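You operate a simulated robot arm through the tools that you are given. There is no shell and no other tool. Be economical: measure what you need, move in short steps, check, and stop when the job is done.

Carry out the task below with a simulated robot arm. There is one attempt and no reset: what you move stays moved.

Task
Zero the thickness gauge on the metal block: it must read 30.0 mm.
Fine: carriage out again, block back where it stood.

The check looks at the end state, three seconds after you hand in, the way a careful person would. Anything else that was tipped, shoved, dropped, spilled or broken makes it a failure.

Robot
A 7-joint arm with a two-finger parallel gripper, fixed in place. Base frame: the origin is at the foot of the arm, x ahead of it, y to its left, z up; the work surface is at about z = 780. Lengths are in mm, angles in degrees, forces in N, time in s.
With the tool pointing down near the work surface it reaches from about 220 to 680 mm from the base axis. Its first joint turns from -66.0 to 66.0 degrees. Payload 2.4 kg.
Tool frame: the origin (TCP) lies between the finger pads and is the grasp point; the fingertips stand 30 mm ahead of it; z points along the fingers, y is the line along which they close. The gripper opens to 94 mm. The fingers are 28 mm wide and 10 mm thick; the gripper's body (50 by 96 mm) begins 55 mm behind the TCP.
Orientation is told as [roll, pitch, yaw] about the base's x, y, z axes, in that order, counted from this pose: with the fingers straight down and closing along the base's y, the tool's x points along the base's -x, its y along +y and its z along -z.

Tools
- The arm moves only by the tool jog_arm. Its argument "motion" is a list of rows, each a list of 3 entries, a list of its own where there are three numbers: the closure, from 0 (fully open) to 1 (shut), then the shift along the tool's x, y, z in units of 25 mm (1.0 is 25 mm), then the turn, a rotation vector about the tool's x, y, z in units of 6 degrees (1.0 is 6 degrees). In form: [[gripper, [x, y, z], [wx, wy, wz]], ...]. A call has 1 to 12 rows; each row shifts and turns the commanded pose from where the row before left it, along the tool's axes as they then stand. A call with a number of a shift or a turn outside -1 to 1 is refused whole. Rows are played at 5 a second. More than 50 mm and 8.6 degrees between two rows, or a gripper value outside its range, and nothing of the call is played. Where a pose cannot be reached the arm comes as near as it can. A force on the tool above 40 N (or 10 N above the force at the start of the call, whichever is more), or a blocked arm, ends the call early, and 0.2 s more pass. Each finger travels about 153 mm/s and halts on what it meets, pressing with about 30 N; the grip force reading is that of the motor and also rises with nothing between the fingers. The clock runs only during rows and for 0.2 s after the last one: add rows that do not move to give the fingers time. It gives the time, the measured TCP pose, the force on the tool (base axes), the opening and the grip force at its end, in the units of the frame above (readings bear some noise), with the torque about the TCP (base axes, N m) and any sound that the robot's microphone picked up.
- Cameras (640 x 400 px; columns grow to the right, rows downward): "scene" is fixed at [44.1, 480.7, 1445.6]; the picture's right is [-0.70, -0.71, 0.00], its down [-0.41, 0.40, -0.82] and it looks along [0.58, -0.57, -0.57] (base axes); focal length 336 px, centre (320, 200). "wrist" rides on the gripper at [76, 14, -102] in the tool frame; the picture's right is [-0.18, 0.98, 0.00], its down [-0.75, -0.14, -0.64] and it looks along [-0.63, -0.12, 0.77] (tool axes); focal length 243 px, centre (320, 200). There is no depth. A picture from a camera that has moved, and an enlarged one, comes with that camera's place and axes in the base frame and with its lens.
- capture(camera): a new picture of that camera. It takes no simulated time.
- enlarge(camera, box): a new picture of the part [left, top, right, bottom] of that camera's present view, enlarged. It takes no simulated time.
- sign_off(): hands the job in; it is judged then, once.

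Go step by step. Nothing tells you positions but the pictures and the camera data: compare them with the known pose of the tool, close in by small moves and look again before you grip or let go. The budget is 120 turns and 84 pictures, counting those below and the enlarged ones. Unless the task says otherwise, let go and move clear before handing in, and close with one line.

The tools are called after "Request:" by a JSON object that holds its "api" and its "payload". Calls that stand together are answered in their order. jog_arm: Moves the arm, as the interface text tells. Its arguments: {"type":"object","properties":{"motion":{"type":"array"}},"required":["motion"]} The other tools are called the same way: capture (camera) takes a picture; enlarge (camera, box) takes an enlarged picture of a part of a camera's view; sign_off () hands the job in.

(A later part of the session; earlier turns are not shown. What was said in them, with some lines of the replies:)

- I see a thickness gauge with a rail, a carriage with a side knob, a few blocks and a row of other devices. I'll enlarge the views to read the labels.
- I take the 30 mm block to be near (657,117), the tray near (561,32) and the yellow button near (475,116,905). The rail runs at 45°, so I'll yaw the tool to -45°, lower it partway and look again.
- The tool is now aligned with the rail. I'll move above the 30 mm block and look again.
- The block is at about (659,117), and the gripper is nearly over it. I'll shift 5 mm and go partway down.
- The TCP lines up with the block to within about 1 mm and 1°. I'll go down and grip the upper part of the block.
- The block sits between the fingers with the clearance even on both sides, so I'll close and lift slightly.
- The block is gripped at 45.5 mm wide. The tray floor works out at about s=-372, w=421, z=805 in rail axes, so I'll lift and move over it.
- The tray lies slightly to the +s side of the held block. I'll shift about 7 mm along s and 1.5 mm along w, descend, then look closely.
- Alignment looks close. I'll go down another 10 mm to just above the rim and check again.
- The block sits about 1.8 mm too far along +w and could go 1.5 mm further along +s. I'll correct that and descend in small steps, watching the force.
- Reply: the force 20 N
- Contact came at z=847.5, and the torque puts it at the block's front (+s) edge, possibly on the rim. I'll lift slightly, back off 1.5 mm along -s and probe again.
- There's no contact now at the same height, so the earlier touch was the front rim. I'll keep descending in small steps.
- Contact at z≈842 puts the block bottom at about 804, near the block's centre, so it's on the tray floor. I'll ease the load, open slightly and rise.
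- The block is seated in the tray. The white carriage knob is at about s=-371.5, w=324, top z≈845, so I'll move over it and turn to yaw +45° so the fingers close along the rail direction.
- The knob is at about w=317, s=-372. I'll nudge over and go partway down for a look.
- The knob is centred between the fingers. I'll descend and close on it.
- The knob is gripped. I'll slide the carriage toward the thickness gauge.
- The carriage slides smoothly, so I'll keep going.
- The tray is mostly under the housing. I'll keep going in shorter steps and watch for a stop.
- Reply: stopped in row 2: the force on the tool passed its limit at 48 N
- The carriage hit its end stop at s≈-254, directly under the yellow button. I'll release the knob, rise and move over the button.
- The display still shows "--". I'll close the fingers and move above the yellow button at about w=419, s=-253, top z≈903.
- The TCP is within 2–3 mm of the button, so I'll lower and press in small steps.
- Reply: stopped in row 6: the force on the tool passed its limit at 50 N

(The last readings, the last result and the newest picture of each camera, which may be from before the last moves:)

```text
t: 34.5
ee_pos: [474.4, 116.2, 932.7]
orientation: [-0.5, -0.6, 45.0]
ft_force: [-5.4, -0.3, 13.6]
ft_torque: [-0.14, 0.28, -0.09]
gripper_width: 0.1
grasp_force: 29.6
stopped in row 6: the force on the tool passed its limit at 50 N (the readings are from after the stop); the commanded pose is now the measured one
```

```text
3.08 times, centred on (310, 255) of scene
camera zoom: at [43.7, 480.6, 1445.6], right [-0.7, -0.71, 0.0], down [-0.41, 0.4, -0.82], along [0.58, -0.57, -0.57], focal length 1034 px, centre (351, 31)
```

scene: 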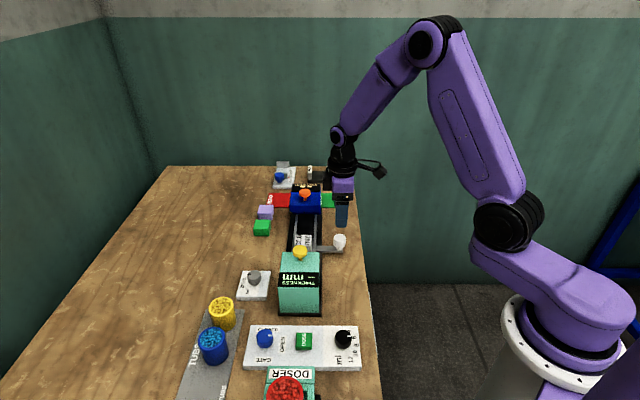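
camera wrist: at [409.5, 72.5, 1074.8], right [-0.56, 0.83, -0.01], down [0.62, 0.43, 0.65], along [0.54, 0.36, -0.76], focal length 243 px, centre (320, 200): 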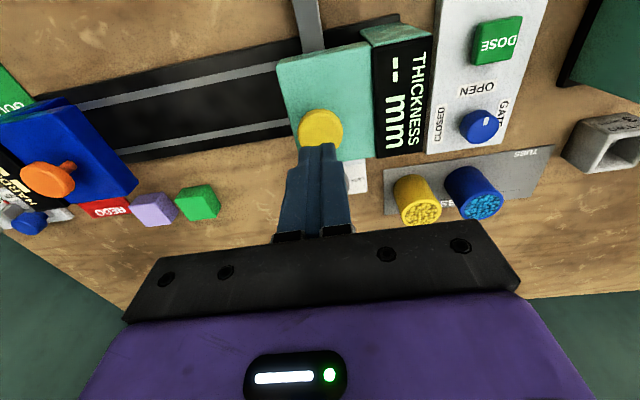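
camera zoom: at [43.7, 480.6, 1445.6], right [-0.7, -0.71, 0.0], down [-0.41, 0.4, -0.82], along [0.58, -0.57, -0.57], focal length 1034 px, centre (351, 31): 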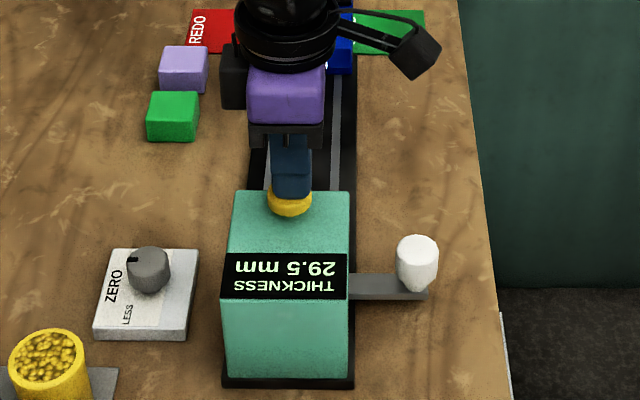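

The gauge reads 29.5 mm when pressed. I'll rise, check whether the reading holds, and look at the ZERO knob.

Request:
{"api": "jog_arm", "payload": {"motion": [[1, [0, 0, -0.6], [0, 0, 0]], [1, [0, 0, -1], [0, 0, 0]], [1, [0, 0, -1], [0, 0, 0]], [1, [0, 0, 0], [0, 0, 0]]]}}

Request:
{"api": "enlarge", "payload": {"camera": "scene", "box": [220, 230, 348, 320]}}

Request:
{"api": "enlarge", "payload": {"camera": "scene", "box": [228, 262, 284, 306]}}

```text
t: 35.5
ee_pos: [473.2, 115.3, 998.0]
orientation: [-0.5, -0.7, 45.1]
ft_force: [0.7, -0.1, 0.6]
ft_torque: [-0.01, 0.02, 0.03]
gripper_width: 0.2
grasp_force: 29.7
```

```text
4.44 times, centred on (284, 275) of scene
camera zoom: at [44.1, 480.7, 1445.6], right [-0.7, -0.71, 0.0], down [-0.41, 0.4, -0.82], along [0.58, -0.57, -0.57], focal length 1493 px, centre (480, -133)
```

zoom: 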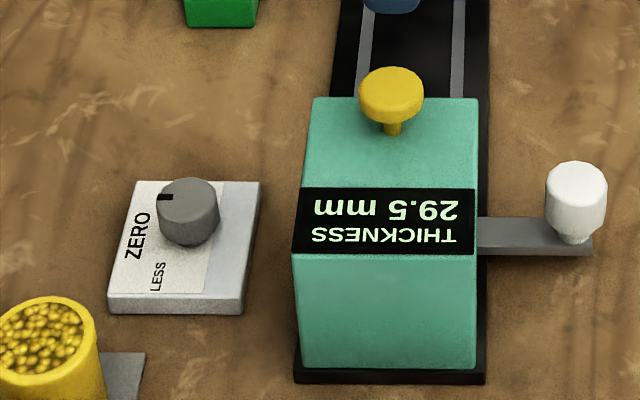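

```text
9.09 times, centred on (256, 284) of scene
camera zoom: at [44.1, 480.7, 1445.6], right [-0.7, -0.71, 0.0], down [-0.41, 0.4, -0.82], along [0.58, -0.57, -0.57], focal length 3054 px, centre (902, -564)
```

zoom: 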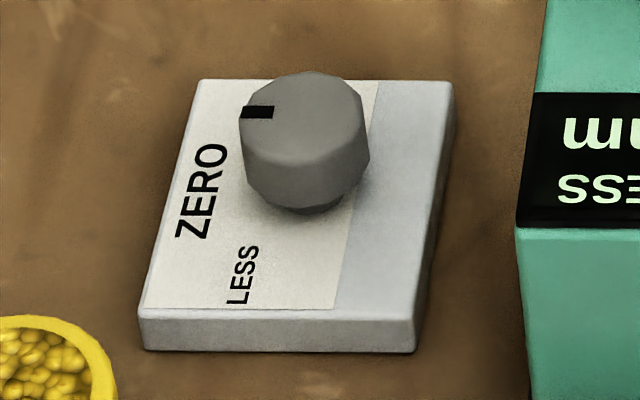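

The reading held at 29.5 after release. The LESS mark is on the +s side of the ZERO knob, so raising the value should be a clockwise turn seen from above. I'll move over the knob (about s=-266, w=538) to check.

Request:
{"api": "jog_arm", "payload": {"motion": [[0.5, [-0.9, -0.1, 0], [-0.14, 0.02, 0]], [0.3, [-0.9, -0.1, 0], [0, 0, 0]], [0.2, [-0.9, -0.1, 0], [0, 0, 0]], [0.2, [-0.9, -0.1, 0], [0, 0, 0]], [0.2, [-0.9, -0.1, 0], [0, 0, 0]], [0.2, [-0.4, -0.04, 0.2], [0, 0, 0]], [0.2, [0, 0, 0], [0, 0, 0]]]}}

Request:
{"api": "capture", "payload": {"camera": "wrist"}}

```text
t: 37.1
ee_pos: [572.4, 193.0, 993.8]
orientation: [0.3, -0.6, 44.8]
ft_force: [0.3, 0.8, -0.4]
ft_torque: [0.0, -0.03, 0.01]
gripper_width: 75.1
grasp_force: 0.1
```

```text
40 pictures are left
camera wrist: at [506.1, 147.6, 1094.6], right [-0.56, 0.83, 0.01], down [0.63, 0.43, 0.65], along [0.53, 0.37, -0.76], focal length 243 px, centre (320, 200)
```

wrist: 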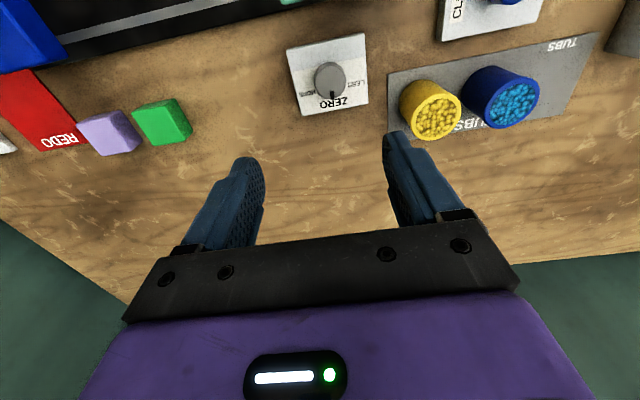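

Request:
{"api": "enlarge", "payload": {"camera": "wrist", "box": [280, 20, 380, 120]}}

```text
4.00 times, centred on (330, 70) of wrist
camera zoom: at [506.1, 147.6, 1094.6], right [-0.56, 0.83, 0.01], down [0.63, 0.43, 0.65], along [0.53, 0.37, -0.76], focal length 970 px, centre (280, 720)
```

zoom: 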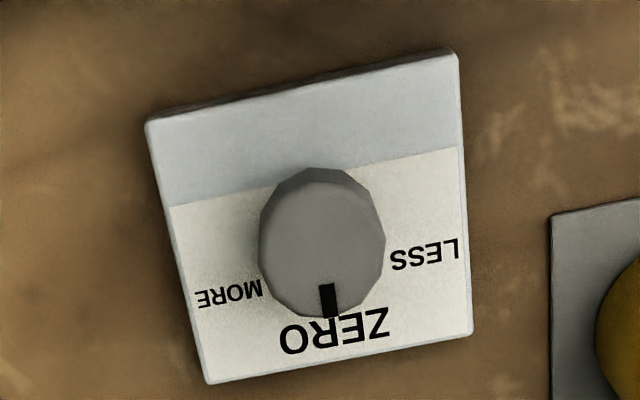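

MORE is on the -s side, so a clockwise turn raises the reading. The knob centre is nearer s=-255, w=532, so I'll correct position and tilt and descend.

Request:
{"api": "jog_arm", "payload": {"motion": [[0.2, [0.36, 0.53, 0.6], [0.05, 0.1, 0]], [0.2, [0, 0, 0.9], [0, 0, 0]], [0.2, [0, 0, 0.9], [0, 0, 0]], [0.2, [0, 0, 0.9], [0, 0, 0]], [0.2, [0, 0, 0], [0, 0, 0]]]}}

Request:
{"api": "capture", "payload": {"camera": "wrist"}}

Request:
{"api": "enlarge", "payload": {"camera": "scene", "box": [200, 210, 344, 310]}}

```text
t: 38.4
ee_pos: [555.6, 195.3, 911.7]
orientation: [0.1, 0.1, 44.9]
ft_force: [-0.4, 0.3, -0.4]
ft_torque: [0.02, 0.02, 0.01]
gripper_width: 75.3
grasp_force: 0.1
```

```text
38 pictures are left
camera wrist: at [489.5, 152.9, 1013.8], right [-0.56, 0.83, 0.0], down [0.63, 0.43, 0.64], along [0.53, 0.36, -0.77], focal length 243 px, centre (320, 200)
```

wrist: 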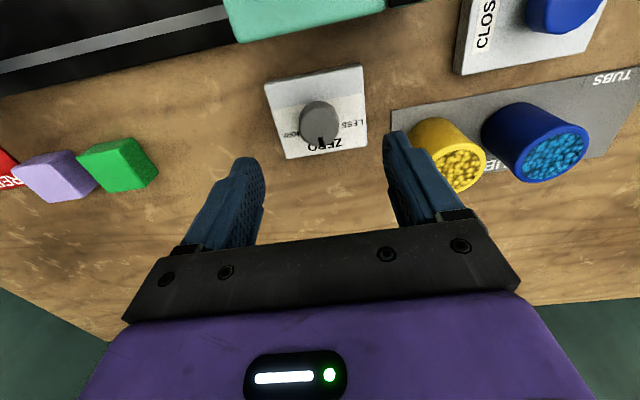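

```text
4.00 times, centred on (272, 260) of scene
camera zoom: at [44.1, 480.7, 1445.6], right [-0.7, -0.71, 0.0], down [-0.41, 0.4, -0.82], along [0.58, -0.57, -0.57], focal length 1344 px, centre (512, -40)
```

zoom: 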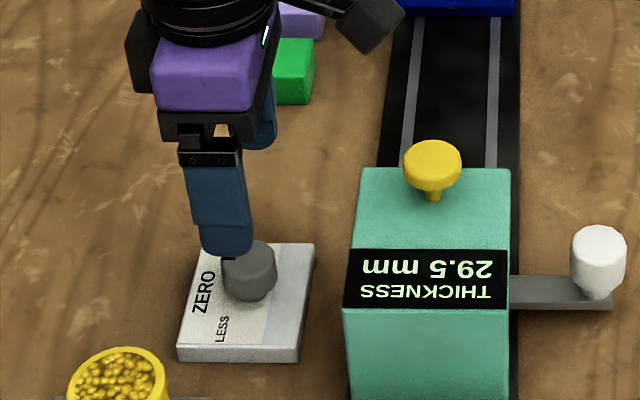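

Request:
{"api": "jog_arm", "payload": {"motion": [[0.2, [0.16, 0.04, 0.6], [0, 0, 0]], [0.2, [0, 0, 0.9], [0, 0, 0]], [0.2, [0, 0, 0], [0, 0, 0]]]}}

Request:
{"api": "capture", "payload": {"camera": "wrist"}}

```text
t: 39.1
ee_pos: [549.5, 194.4, 875.0]
orientation: [-0.1, 0.1, 45.0]
ft_force: [0.9, -0.5, 0.7]
ft_torque: [0.0, 0.03, -0.02]
gripper_width: 75.0
grasp_force: 0.0
```

```text
36 pictures are left
camera wrist: at [485.4, 150.3, 976.4], right [-0.56, 0.83, 0.0], down [0.63, 0.43, 0.64], along [0.53, 0.36, -0.77], focal length 243 px, centre (320, 200)
```

wrist: 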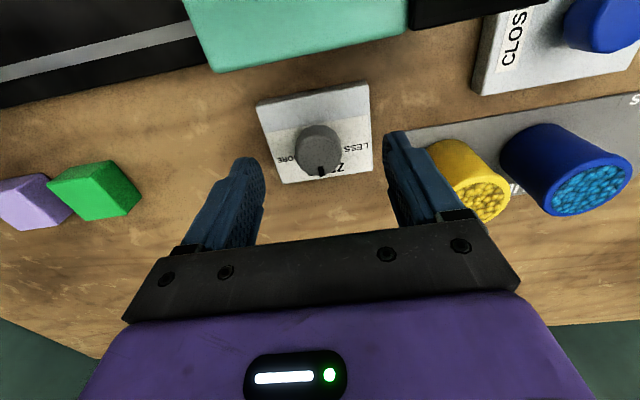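

The knob is centred at about s=-254, w=527. I'll go down around it and close gently.

Request:
{"api": "jog_arm", "payload": {"motion": [[0.2, [-0.04, -0.09, 0.6], [0, 0, 0]], [0.2, [0, 0, 0.7], [0, 0, 0]], [0.2, [0, 0, 0.5], [0, 0, 0]], [0.2, [0, 0, 0], [0, 0, 0]]]}}

Request:
{"api": "capture", "payload": {"camera": "wrist"}}

Request:
{"api": "enlarge", "payload": {"camera": "scene", "box": [220, 230, 316, 300]}}

```text
t: 40.1
ee_pos: [553.7, 193.1, 830.7]
orientation: [0.0, 0.1, 45.0]
ft_force: [-0.6, -1.6, -0.2]
ft_torque: [-0.01, 0.0, 0.02]
gripper_width: 75.3
grasp_force: 0.0
```

```text
35 pictures are left
camera wrist: at [488.6, 149.3, 932.2], right [-0.56, 0.83, 0.0], down [0.63, 0.43, 0.64], along [0.53, 0.36, -0.77], focal length 243 px, centre (320, 200)
```

wrist: 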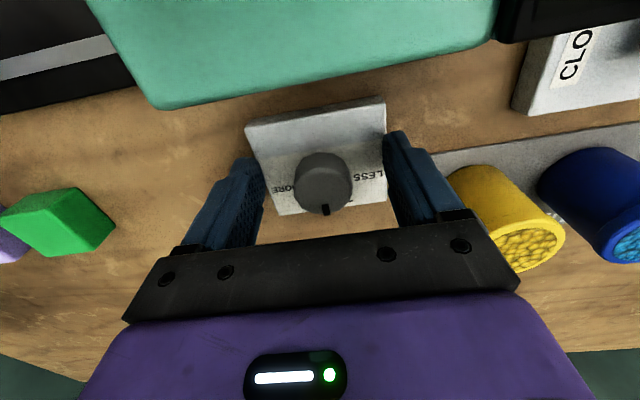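

```text
5.71 times, centred on (268, 265) of scene
camera zoom: at [44.1, 480.7, 1445.6], right [-0.7, -0.71, 0.0], down [-0.41, 0.4, -0.82], along [0.58, -0.57, -0.57], focal length 1919 px, centre (617, -171)
```

zoom: 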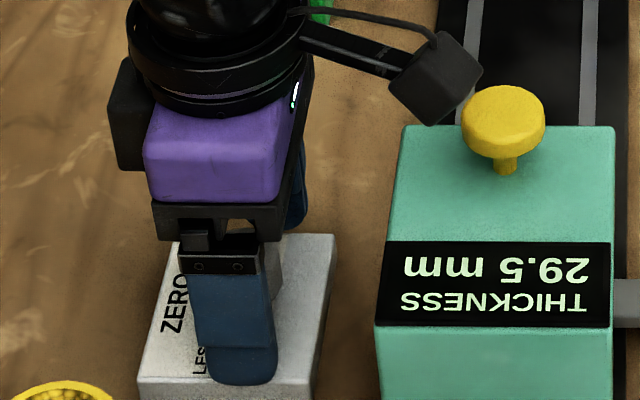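

The fingers are around the knob. I'll close and turn 6° clockwise as a first trial.

Request:
{"api": "jog_arm", "payload": {"motion": [[0.45, [0, 0, 0], [0, 0, 0]], [0.6, [0, 0, 0], [0, 0, 0]], [0.72, [0, 0, 0], [0, 0, 0]], [0.72, [0, 0, 0], [0, 0, 0]], [0.72, [0, 0, 0], [0, 0, 0.5]], [0.72, [0, 0, 0], [0, 0, 0.5]], [0.72, [0, 0, 0], [0, 0, 0]]]}}

Request:
{"api": "enlarge", "payload": {"camera": "scene", "box": [220, 230, 316, 300]}}

Request:
{"api": "enlarge", "payload": {"camera": "wrist", "box": [240, 100, 400, 230]}}

```text
t: 41.8
ee_pos: [553.2, 194.5, 830.3]
orientation: [0.1, 0.1, 39.0]
ft_force: [-3.9, 1.2, 6.7]
ft_torque: [-0.06, 0.16, 0.01]
gripper_width: 36.1
grasp_force: 45.1
```

```text
5.71 times, centred on (268, 265) of scene
camera zoom: at [43.8, 480.6, 1445.6], right [-0.7, -0.71, 0.0], down [-0.41, 0.4, -0.82], along [0.58, -0.57, -0.57], focal length 1919 px, centre (617, -171)
```

zoom: 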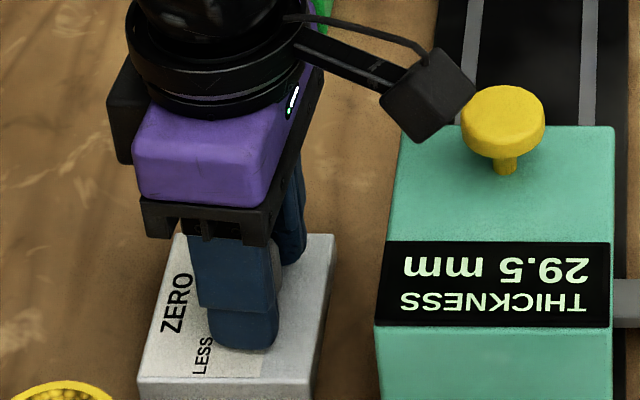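

```text
3.08 times, centred on (320, 165) of wrist
camera zoom: at [483.8, 156.9, 932.4], right [-0.47, 0.88, 0.0], down [0.68, 0.36, 0.64], along [0.56, 0.3, -0.77], focal length 746 px, centre (320, 308)
```

zoom: 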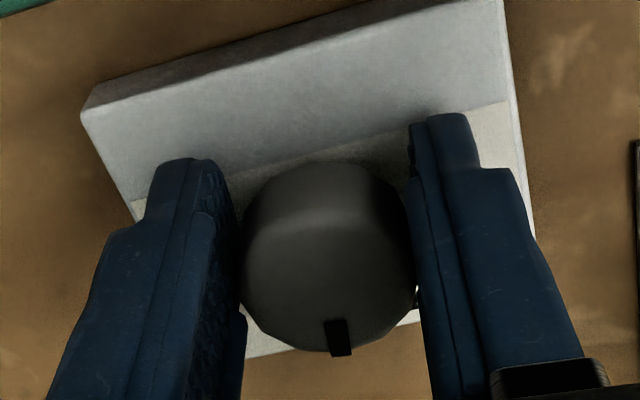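

The knob turned with the gripper but the display is unchanged, so it may only update on a measurement. I'll turn 18° more (24° in total) while watching the display.

Request:
{"api": "jog_arm", "payload": {"motion": [[0.72, [0, 0, 0], [0, 0, 0.6]], [0.72, [0, 0, 0], [0, 0, 0.6]], [0.72, [0, 0, 0], [0, 0, 0.6]], [0.72, [0, 0, 0], [0, 0, 0.6]], [0.72, [0, 0, 0], [0, 0, 0.6]], [0.72, [0, 0, 0], [0, 0, 0]]]}}

Request:
{"api": "enlarge", "payload": {"camera": "scene", "box": [220, 230, 316, 300]}}

```text
t: 43.1
ee_pos: [552.5, 195.6, 830.6]
orientation: [0.0, 0.1, 21.1]
ft_force: [-4.4, -0.7, 9.3]
ft_torque: [-0.05, 0.19, 0.03]
gripper_width: 35.6
grasp_force: 44.9
stopped in row 6: the force on the tool passed its limit at 40 N (the readings are from after the stop); the commanded pose is now the measured one
```

```text
5.71 times, centred on (268, 265) of scene
camera zoom: at [43.9, 480.6, 1445.6], right [-0.7, -0.71, 0.0], down [-0.41, 0.4, -0.82], along [0.58, -0.57, -0.57], focal length 1919 px, centre (617, -171)
```

zoom: 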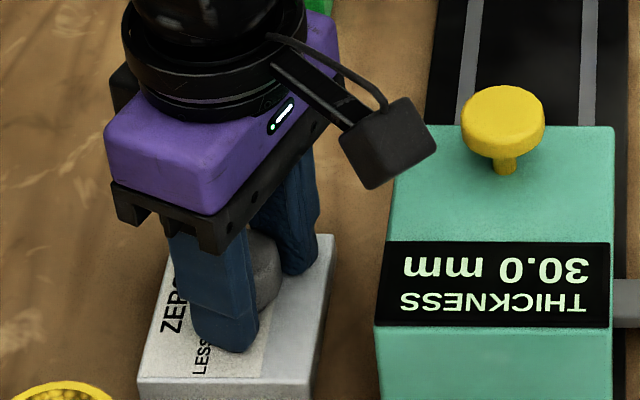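

The display is live and now reads 30.0 mm. I'll release the knob gently and rise.

Request:
{"api": "jog_arm", "payload": {"motion": [[0.58, [0, 0, 0], [0, 0, 0]], [0.45, [0, 0, 0], [0, 0, 0]], [0.3, [0, 0, 0], [0, 0, 0]], [0.2, [0, 0, 0], [0, 0, 0]], [0.2, [0, 0, -0.7], [0, 0, 0]], [0.2, [0, 0, -1], [0, 0, 0]], [0.2, [0, 0, -1], [0, 0, 0]], [0.2, [0, 0, -1], [0, 0, 0]], [0.2, [0, 0, -1], [0, 0, 0]], [0.2, [0, 0, -1], [0, 0, 0]], [0.2, [0, 0, 0], [0, 0, 0]]]}}

Request:
{"api": "enlarge", "payload": {"camera": "scene", "box": [220, 230, 348, 320]}}

```text
t: 45.5
ee_pos: [550.8, 195.7, 971.3]
orientation: [0.2, 0.1, 21.2]
ft_force: [0.8, -0.1, -0.1]
ft_torque: [-0.01, -0.02, 0.0]
gripper_width: 75.3
grasp_force: 0.1
```

```text
4.44 times, centred on (284, 275) of scene
camera zoom: at [44.1, 480.7, 1445.6], right [-0.7, -0.71, 0.0], down [-0.41, 0.4, -0.82], along [0.58, -0.57, -0.57], focal length 1493 px, centre (480, -133)
```

zoom: 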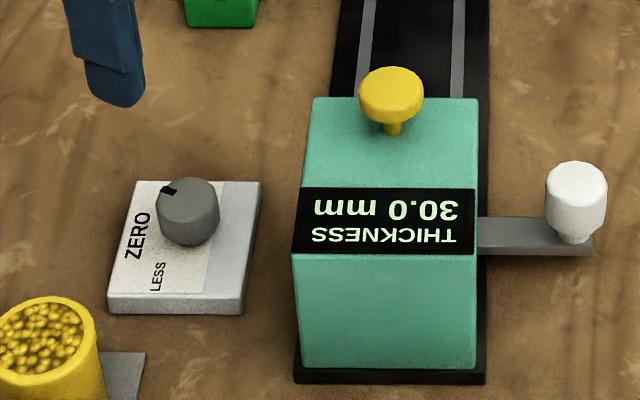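

30.0 holds. On the way back I'll press the yellow button once more to confirm a fresh measurement.

Request:
{"api": "jog_arm", "payload": {"motion": [[0.5, [0, 0, 0], [0, 0, -1]], [0.7, [0, 0, 0], [0, 0, -1]], [0.9, [0, 0, 0], [0, 0, -1]], [1, [0, 0, 0], [0, 0, -0.97]], [1, [0.9, -0.04, 0], [0, 0, 0]], [1, [0.9, -0.06, 0], [0, 0, 0]], [1, [0.9, 0, 0], [0, 0, 0]], [1, [0.9, 0, 0], [0, 0, 0]], [1, [0.83, 0, 0], [0, 0, 0]], [1, [0, 0, 0], [0, 0, 0]]]}}

Request:
{"api": "capture", "payload": {"camera": "wrist"}}

```text
t: 47.7
ee_pos: [474.6, 113.6, 971.0]
orientation: [0.0, 0.0, 44.9]
ft_force: [0.8, -0.7, -0.2]
ft_torque: [0.0, 0.02, 0.02]
gripper_width: 0.1
grasp_force: 30.1
```

```text
29 pictures are left
camera wrist: at [410.6, 70.2, 1073.3], right [-0.56, 0.83, 0.0], down [0.63, 0.43, 0.64], along [0.53, 0.36, -0.77], focal length 243 px, centre (320, 200)
```

wrist: 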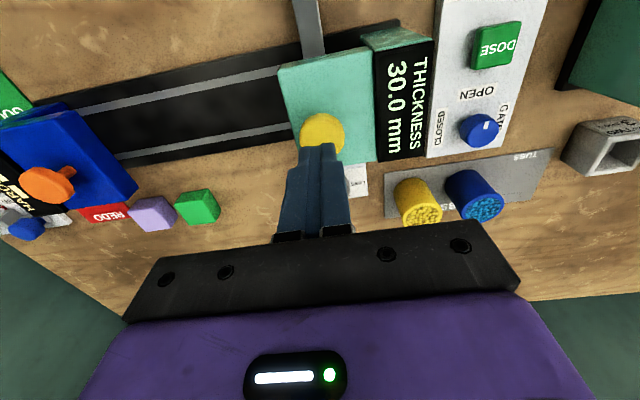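

Request:
{"api": "jog_arm", "payload": {"motion": [[1, [0, 0.03, 0.6], [0, 0, 0]], [1, [0, 0, 0.6], [0, 0, 0]], [1, [0, 0, 0.15], [0, 0, 0]], [1, [0, 0, 0.12], [0, 0, 0]], [1, [0, 0, 0.08], [0, 0, 0]], [1, [0, 0, 0.06], [0, 0, 0]], [1, [0, 0, 0], [0, 0, 0]]]}}

Request:
{"api": "enlarge", "payload": {"camera": "scene", "box": [220, 230, 348, 320]}}

```text
t: 49.3
ee_pos: [475.8, 115.7, 933.0]
orientation: [0.0, 0.0, 44.9]
ft_force: [-3.8, -5.0, 33.1]
ft_torque: [-0.23, 0.2, 0.18]
gripper_width: 0.0
grasp_force: 30.0
```

```text
4.44 times, centred on (284, 275) of scene
camera zoom: at [43.4, 480.4, 1445.7], right [-0.7, -0.71, 0.0], down [-0.41, 0.4, -0.82], along [0.58, -0.57, -0.57], focal length 1493 px, centre (480, -133)
```

zoom: 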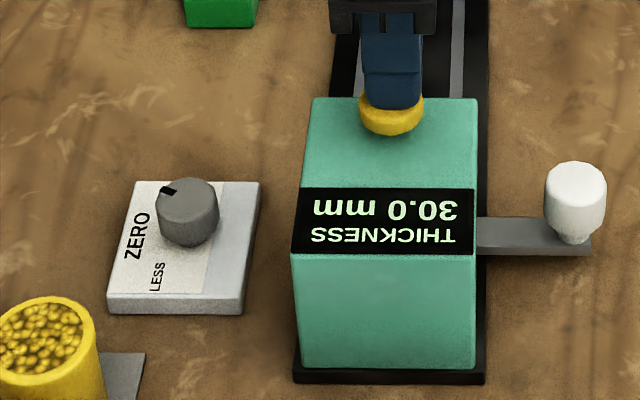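

The fresh measurement also reads 30.0 mm. I'll rise and go back to the white carriage knob.

Request:
{"api": "jog_arm", "payload": {"motion": [[1, [0, 0, -0.7], [0, 0, 0]], [1, [0, 0, -0.8], [0, 0, 0]], [0.7, [0.5, 0, -0.5], [0, 0, 0]], [0.4, [0.9, 0, 0], [0, 0, 0]], [0.2, [0.9, 0, 0], [0, 0, 0]], [0.2, [0.9, 0, 0], [0, 0, 0]], [0.2, [0.82, 0, 0], [0, 0, 0]], [0.2, [0, 0, 0.9], [0, 0, 0]], [0.2, [0, 0, 0.9], [0, 0, 0]], [0.2, [0, 0, 0.8], [0, 0, 0]], [0.2, [0, 0, 0], [0, 0, 0]]]}}

Request:
{"api": "capture", "payload": {"camera": "wrist"}}

```text
t: 51.7
ee_pos: [404.6, 45.8, 916.1]
orientation: [0.1, 0.0, 44.9]
ft_force: [0.0, -0.7, -0.9]
ft_torque: [0.0, 0.02, 0.01]
gripper_width: 75.1
grasp_force: 0.1
```

```text
27 pictures are left
camera wrist: at [340.0, 1.7, 1018.9], right [-0.56, 0.83, 0.0], down [0.63, 0.43, 0.64], along [0.53, 0.36, -0.77], focal length 243 px, centre (320, 200)
```

wrist: 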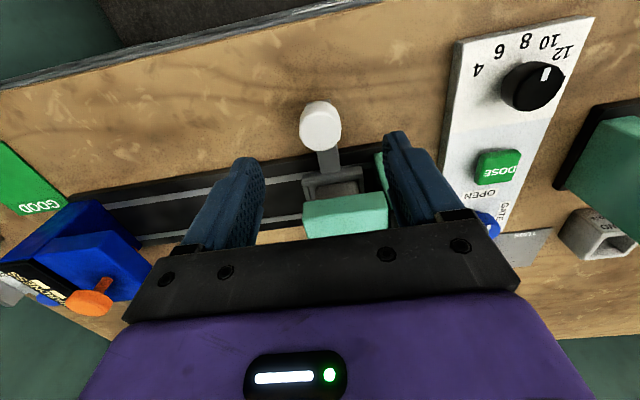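

Request:
{"api": "jog_arm", "payload": {"motion": [[0.2, [0, 0, 0.8], [0, 0, 0]], [0.2, [0, 0, 0.8], [0, 0, 0]], [0.2, [0, 0, 0.8], [0, 0, 0]], [0.2, [0, 0, 0.74], [0, 0, 0]], [0.2, [0, 0, 0], [0, 0, 0]], [0.5, [0, 0, 0], [0, 0, 0]], [0.7, [0, 0, 0], [0, 0, 0]], [0.75, [0, 0, 0], [0, 0, 0]]]}}

```text
t: 53.5
ee_pos: [404.8, 43.4, 836.8]
orientation: [0.1, -0.1, 44.9]
ft_force: [8.3, -8.8, -9.8]
ft_torque: [0.22, -0.5, -0.32]
gripper_width: 34.8
grasp_force: 44.8
```

The knob is gripped. I'll slide the carriage back out 118 mm to where it started.

Request:
{"api": "jog_arm", "payload": {"motion": [[0.75, [0, -0.3, 0], [0, 0, 0]], [0.75, [0, -0.5, 0], [0, 0, 0]], [0.75, [0, -0.5, 0], [0, 0, 0]], [0.75, [0, -0.5, 0], [0, 0, 0]], [0.75, [0, -0.5, 0], [0, 0, 0]], [0.75, [0, -0.5, 0], [0, 0, 0]], [0.75, [0, -0.5, 0], [0, 0, 0]], [0.75, [0, -0.5, 0], [0, 0, 0]], [0.75, [0, -0.5, 0], [0, 0, 0]], [0.75, [0, -0.44, 0], [0, 0, 0]], [0.75, [0, 0, 0], [0, 0, 0]]]}}

Request:
{"api": "enlarge", "payload": {"camera": "scene", "box": [220, 190, 380, 300]}}

```text
t: 55.9
ee_pos: [487.9, -39.2, 838.9]
orientation: [0.1, -0.2, 45.1]
ft_force: [8.8, 6.8, -12.5]
ft_torque: [-0.21, 0.35, -0.09]
gripper_width: 34.5
grasp_force: 45.2
```

```text
3.64 times, centred on (300, 245) of scene
camera zoom: at [44.5, 480.8, 1445.5], right [-0.7, -0.71, 0.0], down [-0.41, 0.4, -0.82], along [0.58, -0.57, -0.57], focal length 1221 px, centre (393, 36)
```

zoom: 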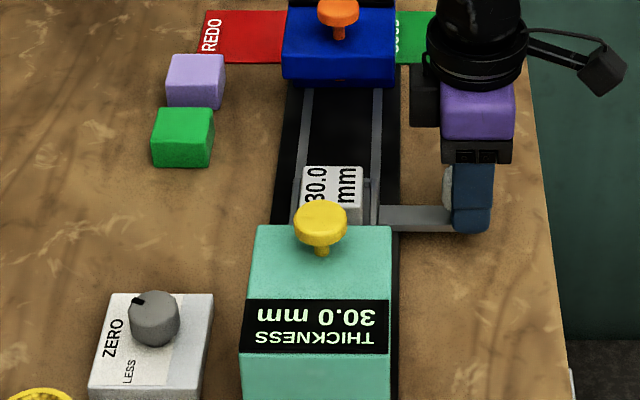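

The carriage is out and 30.0 is still shown. I'll release the knob, rise and start turning back to yaw -45°.

Request:
{"api": "jog_arm", "payload": {"motion": [[0.55, [0, 0, 0], [0, 0, 0]], [0.3, [0, 0, 0], [0, 0, 0]], [0.2, [0, 0, 0], [0, 0, 0]], [0.2, [0, 0, -0.8], [0, 0, 0]], [0.2, [0, 0, -0.9], [0, 0, 0]], [0.2, [0, 0, -0.9], [0, 0, 0]], [0.2, [0, 0, -0.9], [0, 0, 0]], [0.2, [0, 0, -0.9], [0, 0, 0]], [0.2, [0, 0, 0], [0, 0, 1]], [0.2, [0, 0, 0], [0, 0, 1]], [0.2, [0, 0, 0], [0, 0, 1]], [0.2, [0, 0, 0], [0, 0, 1]]]}}

Request:
{"api": "jog_arm", "payload": {"motion": [[0.2, [0, 0, 0], [0, 0, 1]], [0.2, [0, 0, 0], [0, 0, 1]], [0.2, [0, 0, 0], [0, 0, 1]], [0.2, [0, 0, 0], [0, 0, 1]], [0.2, [0, 0, 0], [0, 0, 1]], [0.2, [0, 0, 0], [0, 0, 1]], [0.2, [0, 0, 0], [0, 0, 1]], [0.2, [0, 0, 0], [0, 0, 1]], [0.2, [0, 0, 0], [0, 0, 1]], [0.2, [0, 0, 0], [0, 0, 1]], [0.2, [0, 0, 0], [0, 0, 1]], [0.2, [0, 0, 0], [0, 0, 0]]]}}

```text
t: 58.5
ee_pos: [487.3, -38.5, 947.8]
orientation: [0.0, -0.1, 20.8]
ft_force: [0.6, -0.9, -0.5]
ft_torque: [-0.01, 0.02, 0.03]
gripper_width: 75.1
grasp_force: 0.1
```

```text
t: 61.1
ee_pos: [488.9, -38.5, 946.6]
orientation: [0.0, 0.1, -45.2]
ft_force: [-0.1, 0.0, -0.1]
ft_torque: [0.02, -0.02, 0.0]
gripper_width: 75.1
grasp_force: 0.1
```

Request:
{"api": "jog_arm", "payload": {"motion": [[0.2, [0, 0.9, 0], [0, 0, 0]], [0.2, [0, 0.9, 0], [0, 0, 0]], [0.2, [0, 0.9, 0], [0, 0, 0]], [0.2, [0, 0.9, 0], [0, 0, 0]], [0.2, [0.05, 0.51, 0.4], [0, 0, 0]], [0.2, [0, 0, 0.8], [0, 0, 0]], [0.2, [0, 0, 0.8], [0, 0, 0]], [0.2, [0, 0, 0], [0, 0, 0]]]}}

Request:
{"api": "capture", "payload": {"camera": "wrist"}}

```text
t: 62.9
ee_pos: [560.9, 35.9, 895.9]
orientation: [0.0, 0.1, -45.1]
ft_force: [0.3, 0.9, 0.7]
ft_torque: [0.01, 0.03, 0.01]
gripper_width: 75.2
grasp_force: 0.1
```

```text
25 pictures are left
camera wrist: at [515.6, 100.2, 999.5], right [0.83, 0.56, 0.0], down [0.43, -0.63, 0.64], along [0.36, -0.53, -0.77], focal length 243 px, centre (320, 200)
```

wrist: 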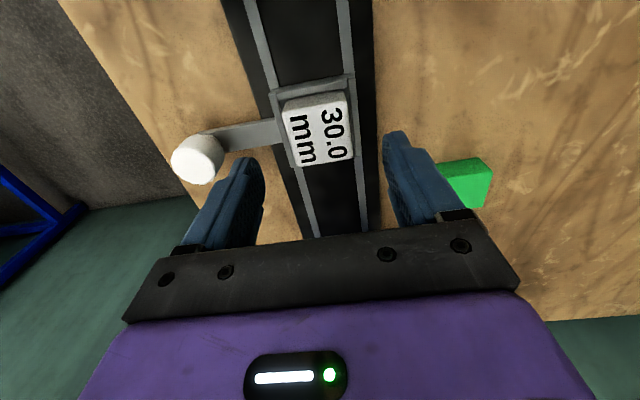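

The block and tray are where I left them. I'll descend to the earlier grasp height and grip the block.

Request:
{"api": "jog_arm", "payload": {"motion": [[0.3, [0.03, 0, 0.6], [0, 0, 0]], [0.32, [0, 0, 0.6], [0, 0, 0]], [0.32, [0, 0, 0.6], [0, 0, 0]], [0.32, [0, 0, 0.3], [0, 0, 0]], [0.32, [0, 0, 0], [0, 0, 0]], [0.42, [0, 0, 0], [0, 0, 0]], [0.55, [0, 0, 0], [0, 0, 0]], [0.6, [0, 0, 0], [0, 0, 0]], [0.6, [0, 0, 0], [0, 0, 0]]]}}

Request:
{"api": "enlarge", "payload": {"camera": "wrist", "box": [200, 50, 440, 220]}}

```text
t: 64.9
ee_pos: [558.6, 35.3, 845.6]
orientation: [0.0, 0.2, -45.1]
ft_force: [0.4, -0.2, -0.7]
ft_torque: [-0.01, 0.01, 0.01]
gripper_width: 45.5
grasp_force: 30.4
```

```text
2.35 times, centred on (320, 135) of wrist
camera zoom: at [514.2, 98.9, 948.0], right [0.83, 0.56, 0.0], down [0.43, -0.63, 0.64], along [0.36, -0.53, -0.77], focal length 571 px, centre (320, 353)
```

zoom: 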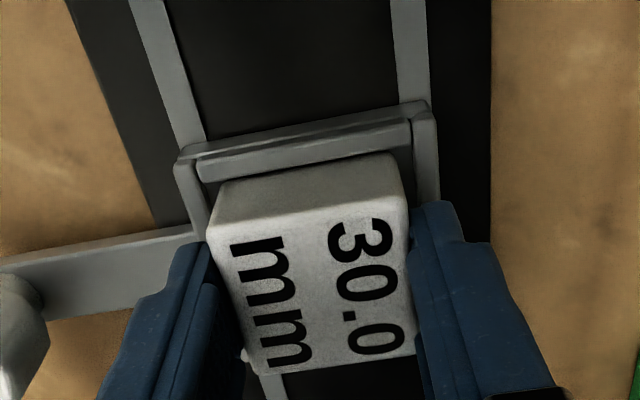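

Gripped at 45.5 mm. I'll lift the block and carry it back above its original spot.

Request:
{"api": "jog_arm", "payload": {"motion": [[0.6, [0, 0, -0.5], [0, 0, 0]], [0.6, [0, 0, -0.8], [0, 0, 0]], [0.6, [0, 0, -0.9], [0, 0, 0]], [0.6, [0, 0, -0.6], [0, 0, 0]], [0.6, [-0.08, 0.8, 0], [0, 0, 0]], [0.6, [-0.08, 0.9, 0], [0, 0, 0]], [0.6, [-0.08, 0.9, 0], [0, 0, 0]], [0.6, [-0.08, 0.9, 0], [0, 0, 0]], [0.6, [-0.08, 0.9, 0], [0, 0, 0]], [0.6, [-0.08, 0.81, 0], [0, 0, 0]], [0.6, [0, 0, 0], [0, 0, 0]]]}}

Request:
{"api": "jog_arm", "payload": {"motion": [[0.6, [0, 0, 0.7], [0, 0, 0]], [0.6, [0, 0, 0.8], [0, 0, 0]], [0.6, [0, 0, 0.7], [0, 0, 0]], [0.6, [0, 0, 0], [0, 0, 0]]]}}

Request:
{"api": "enlarge", "payload": {"camera": "scene", "box": [200, 170, 360, 270]}}

```text
t: 67.3
ee_pos: [658.6, 118.2, 915.5]
orientation: [0.0, 0.2, -45.1]
ft_force: [-0.3, -0.3, -1.4]
ft_torque: [0.03, 0.02, 0.0]
gripper_width: 45.4
grasp_force: 29.5
```

```text
t: 68.3
ee_pos: [659.9, 116.8, 859.8]
orientation: [0.0, 0.1, -45.1]
ft_force: [0.4, 0.5, -0.6]
ft_torque: [-0.03, 0.02, 0.04]
gripper_width: 45.3
grasp_force: 29.9
```

```text
4.00 times, centred on (280, 220) of scene
camera zoom: at [44.1, 480.7, 1445.6], right [-0.7, -0.71, 0.0], down [-0.41, 0.4, -0.82], along [0.58, -0.57, -0.57], focal length 1344 px, centre (480, 120)
```

zoom: 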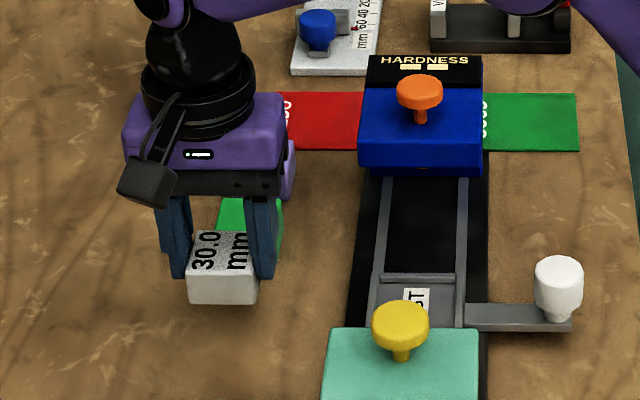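

The predicted landing spot matches the original picture coordinates. I'll lower onto the table, with small steps at the end.

Request:
{"api": "jog_arm", "payload": {"motion": [[0.6, [0, 0, 0.5], [0, 0, 0]], [0.6, [0, 0, 0.5], [0, 0, 0]], [0.6, [0, 0, 0.25], [0, 0, 0]], [0.6, [0, 0, 0.08], [0, 0, 0]], [0.6, [0, 0, 0], [0, 0, 0]]]}}

Request:
{"api": "enlarge", "payload": {"camera": "scene", "box": [200, 170, 360, 270]}}

```text
t: 69.5
ee_pos: [660.7, 118.3, 826.5]
orientation: [0.0, 0.1, -45.1]
ft_force: [0.1, -0.1, -1.3]
ft_torque: [-0.03, 0.0, 0.0]
gripper_width: 45.4
grasp_force: 29.8
```

```text
4.00 times, centred on (280, 220) of scene
camera zoom: at [44.1, 480.7, 1445.6], right [-0.7, -0.71, 0.0], down [-0.41, 0.4, -0.82], along [0.58, -0.57, -0.57], focal length 1344 px, centre (480, 120)
```

zoom: 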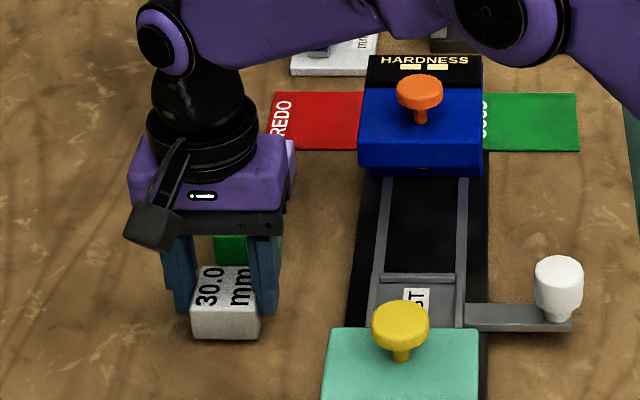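

Request:
{"api": "jog_arm", "payload": {"motion": [[0.6, [0.04, 0, 0.08], [0, 0, 0]], [0.6, [0, 0, 0.05], [0, 0, 0]], [0.6, [0, 0, 0.04], [0, 0, 0]], [0.6, [0, 0, 0], [0, 0, 0]]]}}

```text
t: 70.5
ee_pos: [659.4, 118.2, 822.8]
orientation: [0.0, 0.1, -45.1]
ft_force: [0.7, 0.1, -2.2]
ft_torque: [0.0, -0.03, 0.04]
gripper_width: 45.6
grasp_force: 29.5
```

Request:
{"api": "jog_arm", "payload": {"motion": [[0.6, [0, 0, 0.05], [0, 0, 0]], [0.6, [0, 0, 0.04], [0, 0, 0]], [0.6, [0, 0, 0], [0, 0, 0]]]}}

Request:
{"api": "enlarge", "payload": {"camera": "scene", "box": [200, 170, 360, 270]}}

```text
t: 71.3
ee_pos: [659.7, 119.5, 821.9]
orientation: [0.0, 0.1, -45.1]
ft_force: [-0.4, -0.7, 3.7]
ft_torque: [-0.17, 0.1, -0.07]
gripper_width: 45.5
grasp_force: 29.4
```

```text
4.00 times, centred on (280, 220) of scene
camera zoom: at [43.9, 480.7, 1445.6], right [-0.7, -0.71, 0.0], down [-0.41, 0.4, -0.82], along [0.58, -0.57, -0.57], focal length 1344 px, centre (480, 120)
```

zoom: 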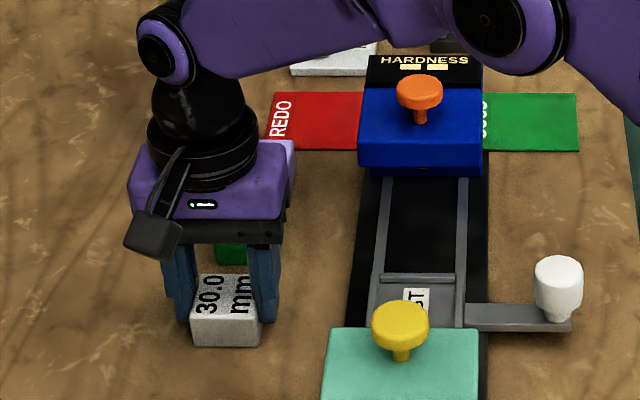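

The block is touching the table and its position matches the original to about 1 px. I'll release it and rise clear.

Request:
{"api": "jog_arm", "payload": {"motion": [[0.5, [0, 0, 0], [0, 0, 0]], [0.4, [0, 0, 0], [0, 0, 0]], [0.25, [0, 0, 0], [0, 0, 0]], [0.15, [0, 0, 0], [0, 0, 0]], [0.15, [0, 0, -0.6], [0, 0, 0]], [0.15, [0, 0, -0.9], [0, 0, 0]], [0.15, [0, 0, -1], [0, 0, 0]], [0.15, [0, 0, -1], [0, 0, 0]], [0.15, [0, 0, -1], [0, 0, 0]], [0.15, [0, 0, -1], [0, 0, 0]], [0.15, [0, -0.8, -1], [0, 0, 0]], [0.15, [0, 0, 0], [0, 0, 0]]]}}

Request:
{"api": "enlarge", "payload": {"camera": "scene", "box": [200, 170, 360, 270]}}

Request:
{"api": "capture", "payload": {"camera": "scene"}}

Request:
{"api": "enlarge", "payload": {"camera": "scene", "box": [200, 230, 380, 342]}}

```text
t: 73.9
ee_pos: [644.4, 101.8, 984.8]
orientation: [0.0, 0.2, -45.1]
ft_force: [1.2, 0.7, 0.3]
ft_torque: [0.0, -0.04, 0.02]
gripper_width: 79.8
grasp_force: 0.0
```

```text
4.00 times, centred on (280, 220) of scene
camera zoom: at [44.1, 480.7, 1445.6], right [-0.7, -0.71, 0.0], down [-0.41, 0.4, -0.82], along [0.58, -0.57, -0.57], focal length 1344 px, centre (480, 120)
```

zoom: 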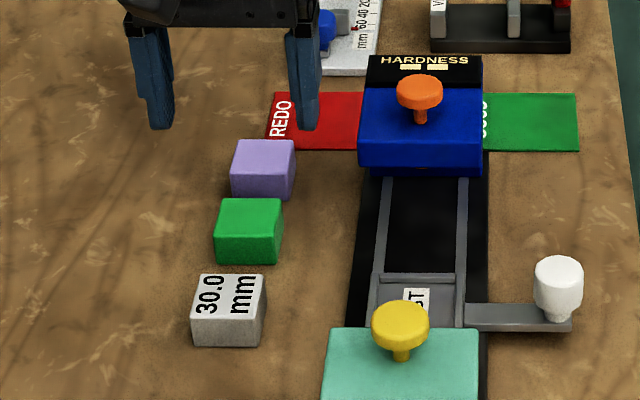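

```text
19 pictures are left
```

scene: 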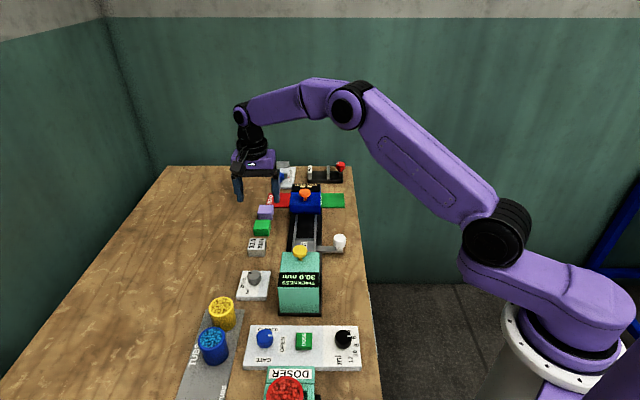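

```text
3.56 times, centred on (290, 286) of scene
camera zoom: at [44.1, 480.7, 1445.6], right [-0.7, -0.71, 0.0], down [-0.41, 0.4, -0.82], along [0.58, -0.57, -0.57], focal length 1194 px, centre (427, -106)
```

zoom: 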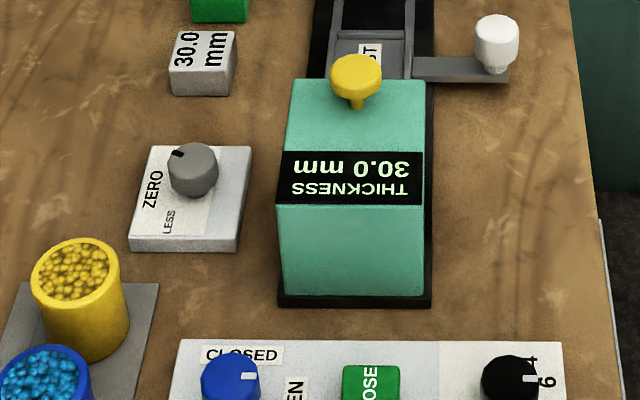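

The display reads 30.0 mm, the carriage is out where it started, the block is back in place and nothing else has moved. I'm handing in.

Request:
{"api": "sign_off", "payload": {}}

```text
The job is handed in.
```

The gauge is zeroed and reads 30.0 mm on the metal block, confirmed by a second measurement. The carriage is out again, the block is back where it stood to within about 1 mm, and I saw nothing else disturbed.
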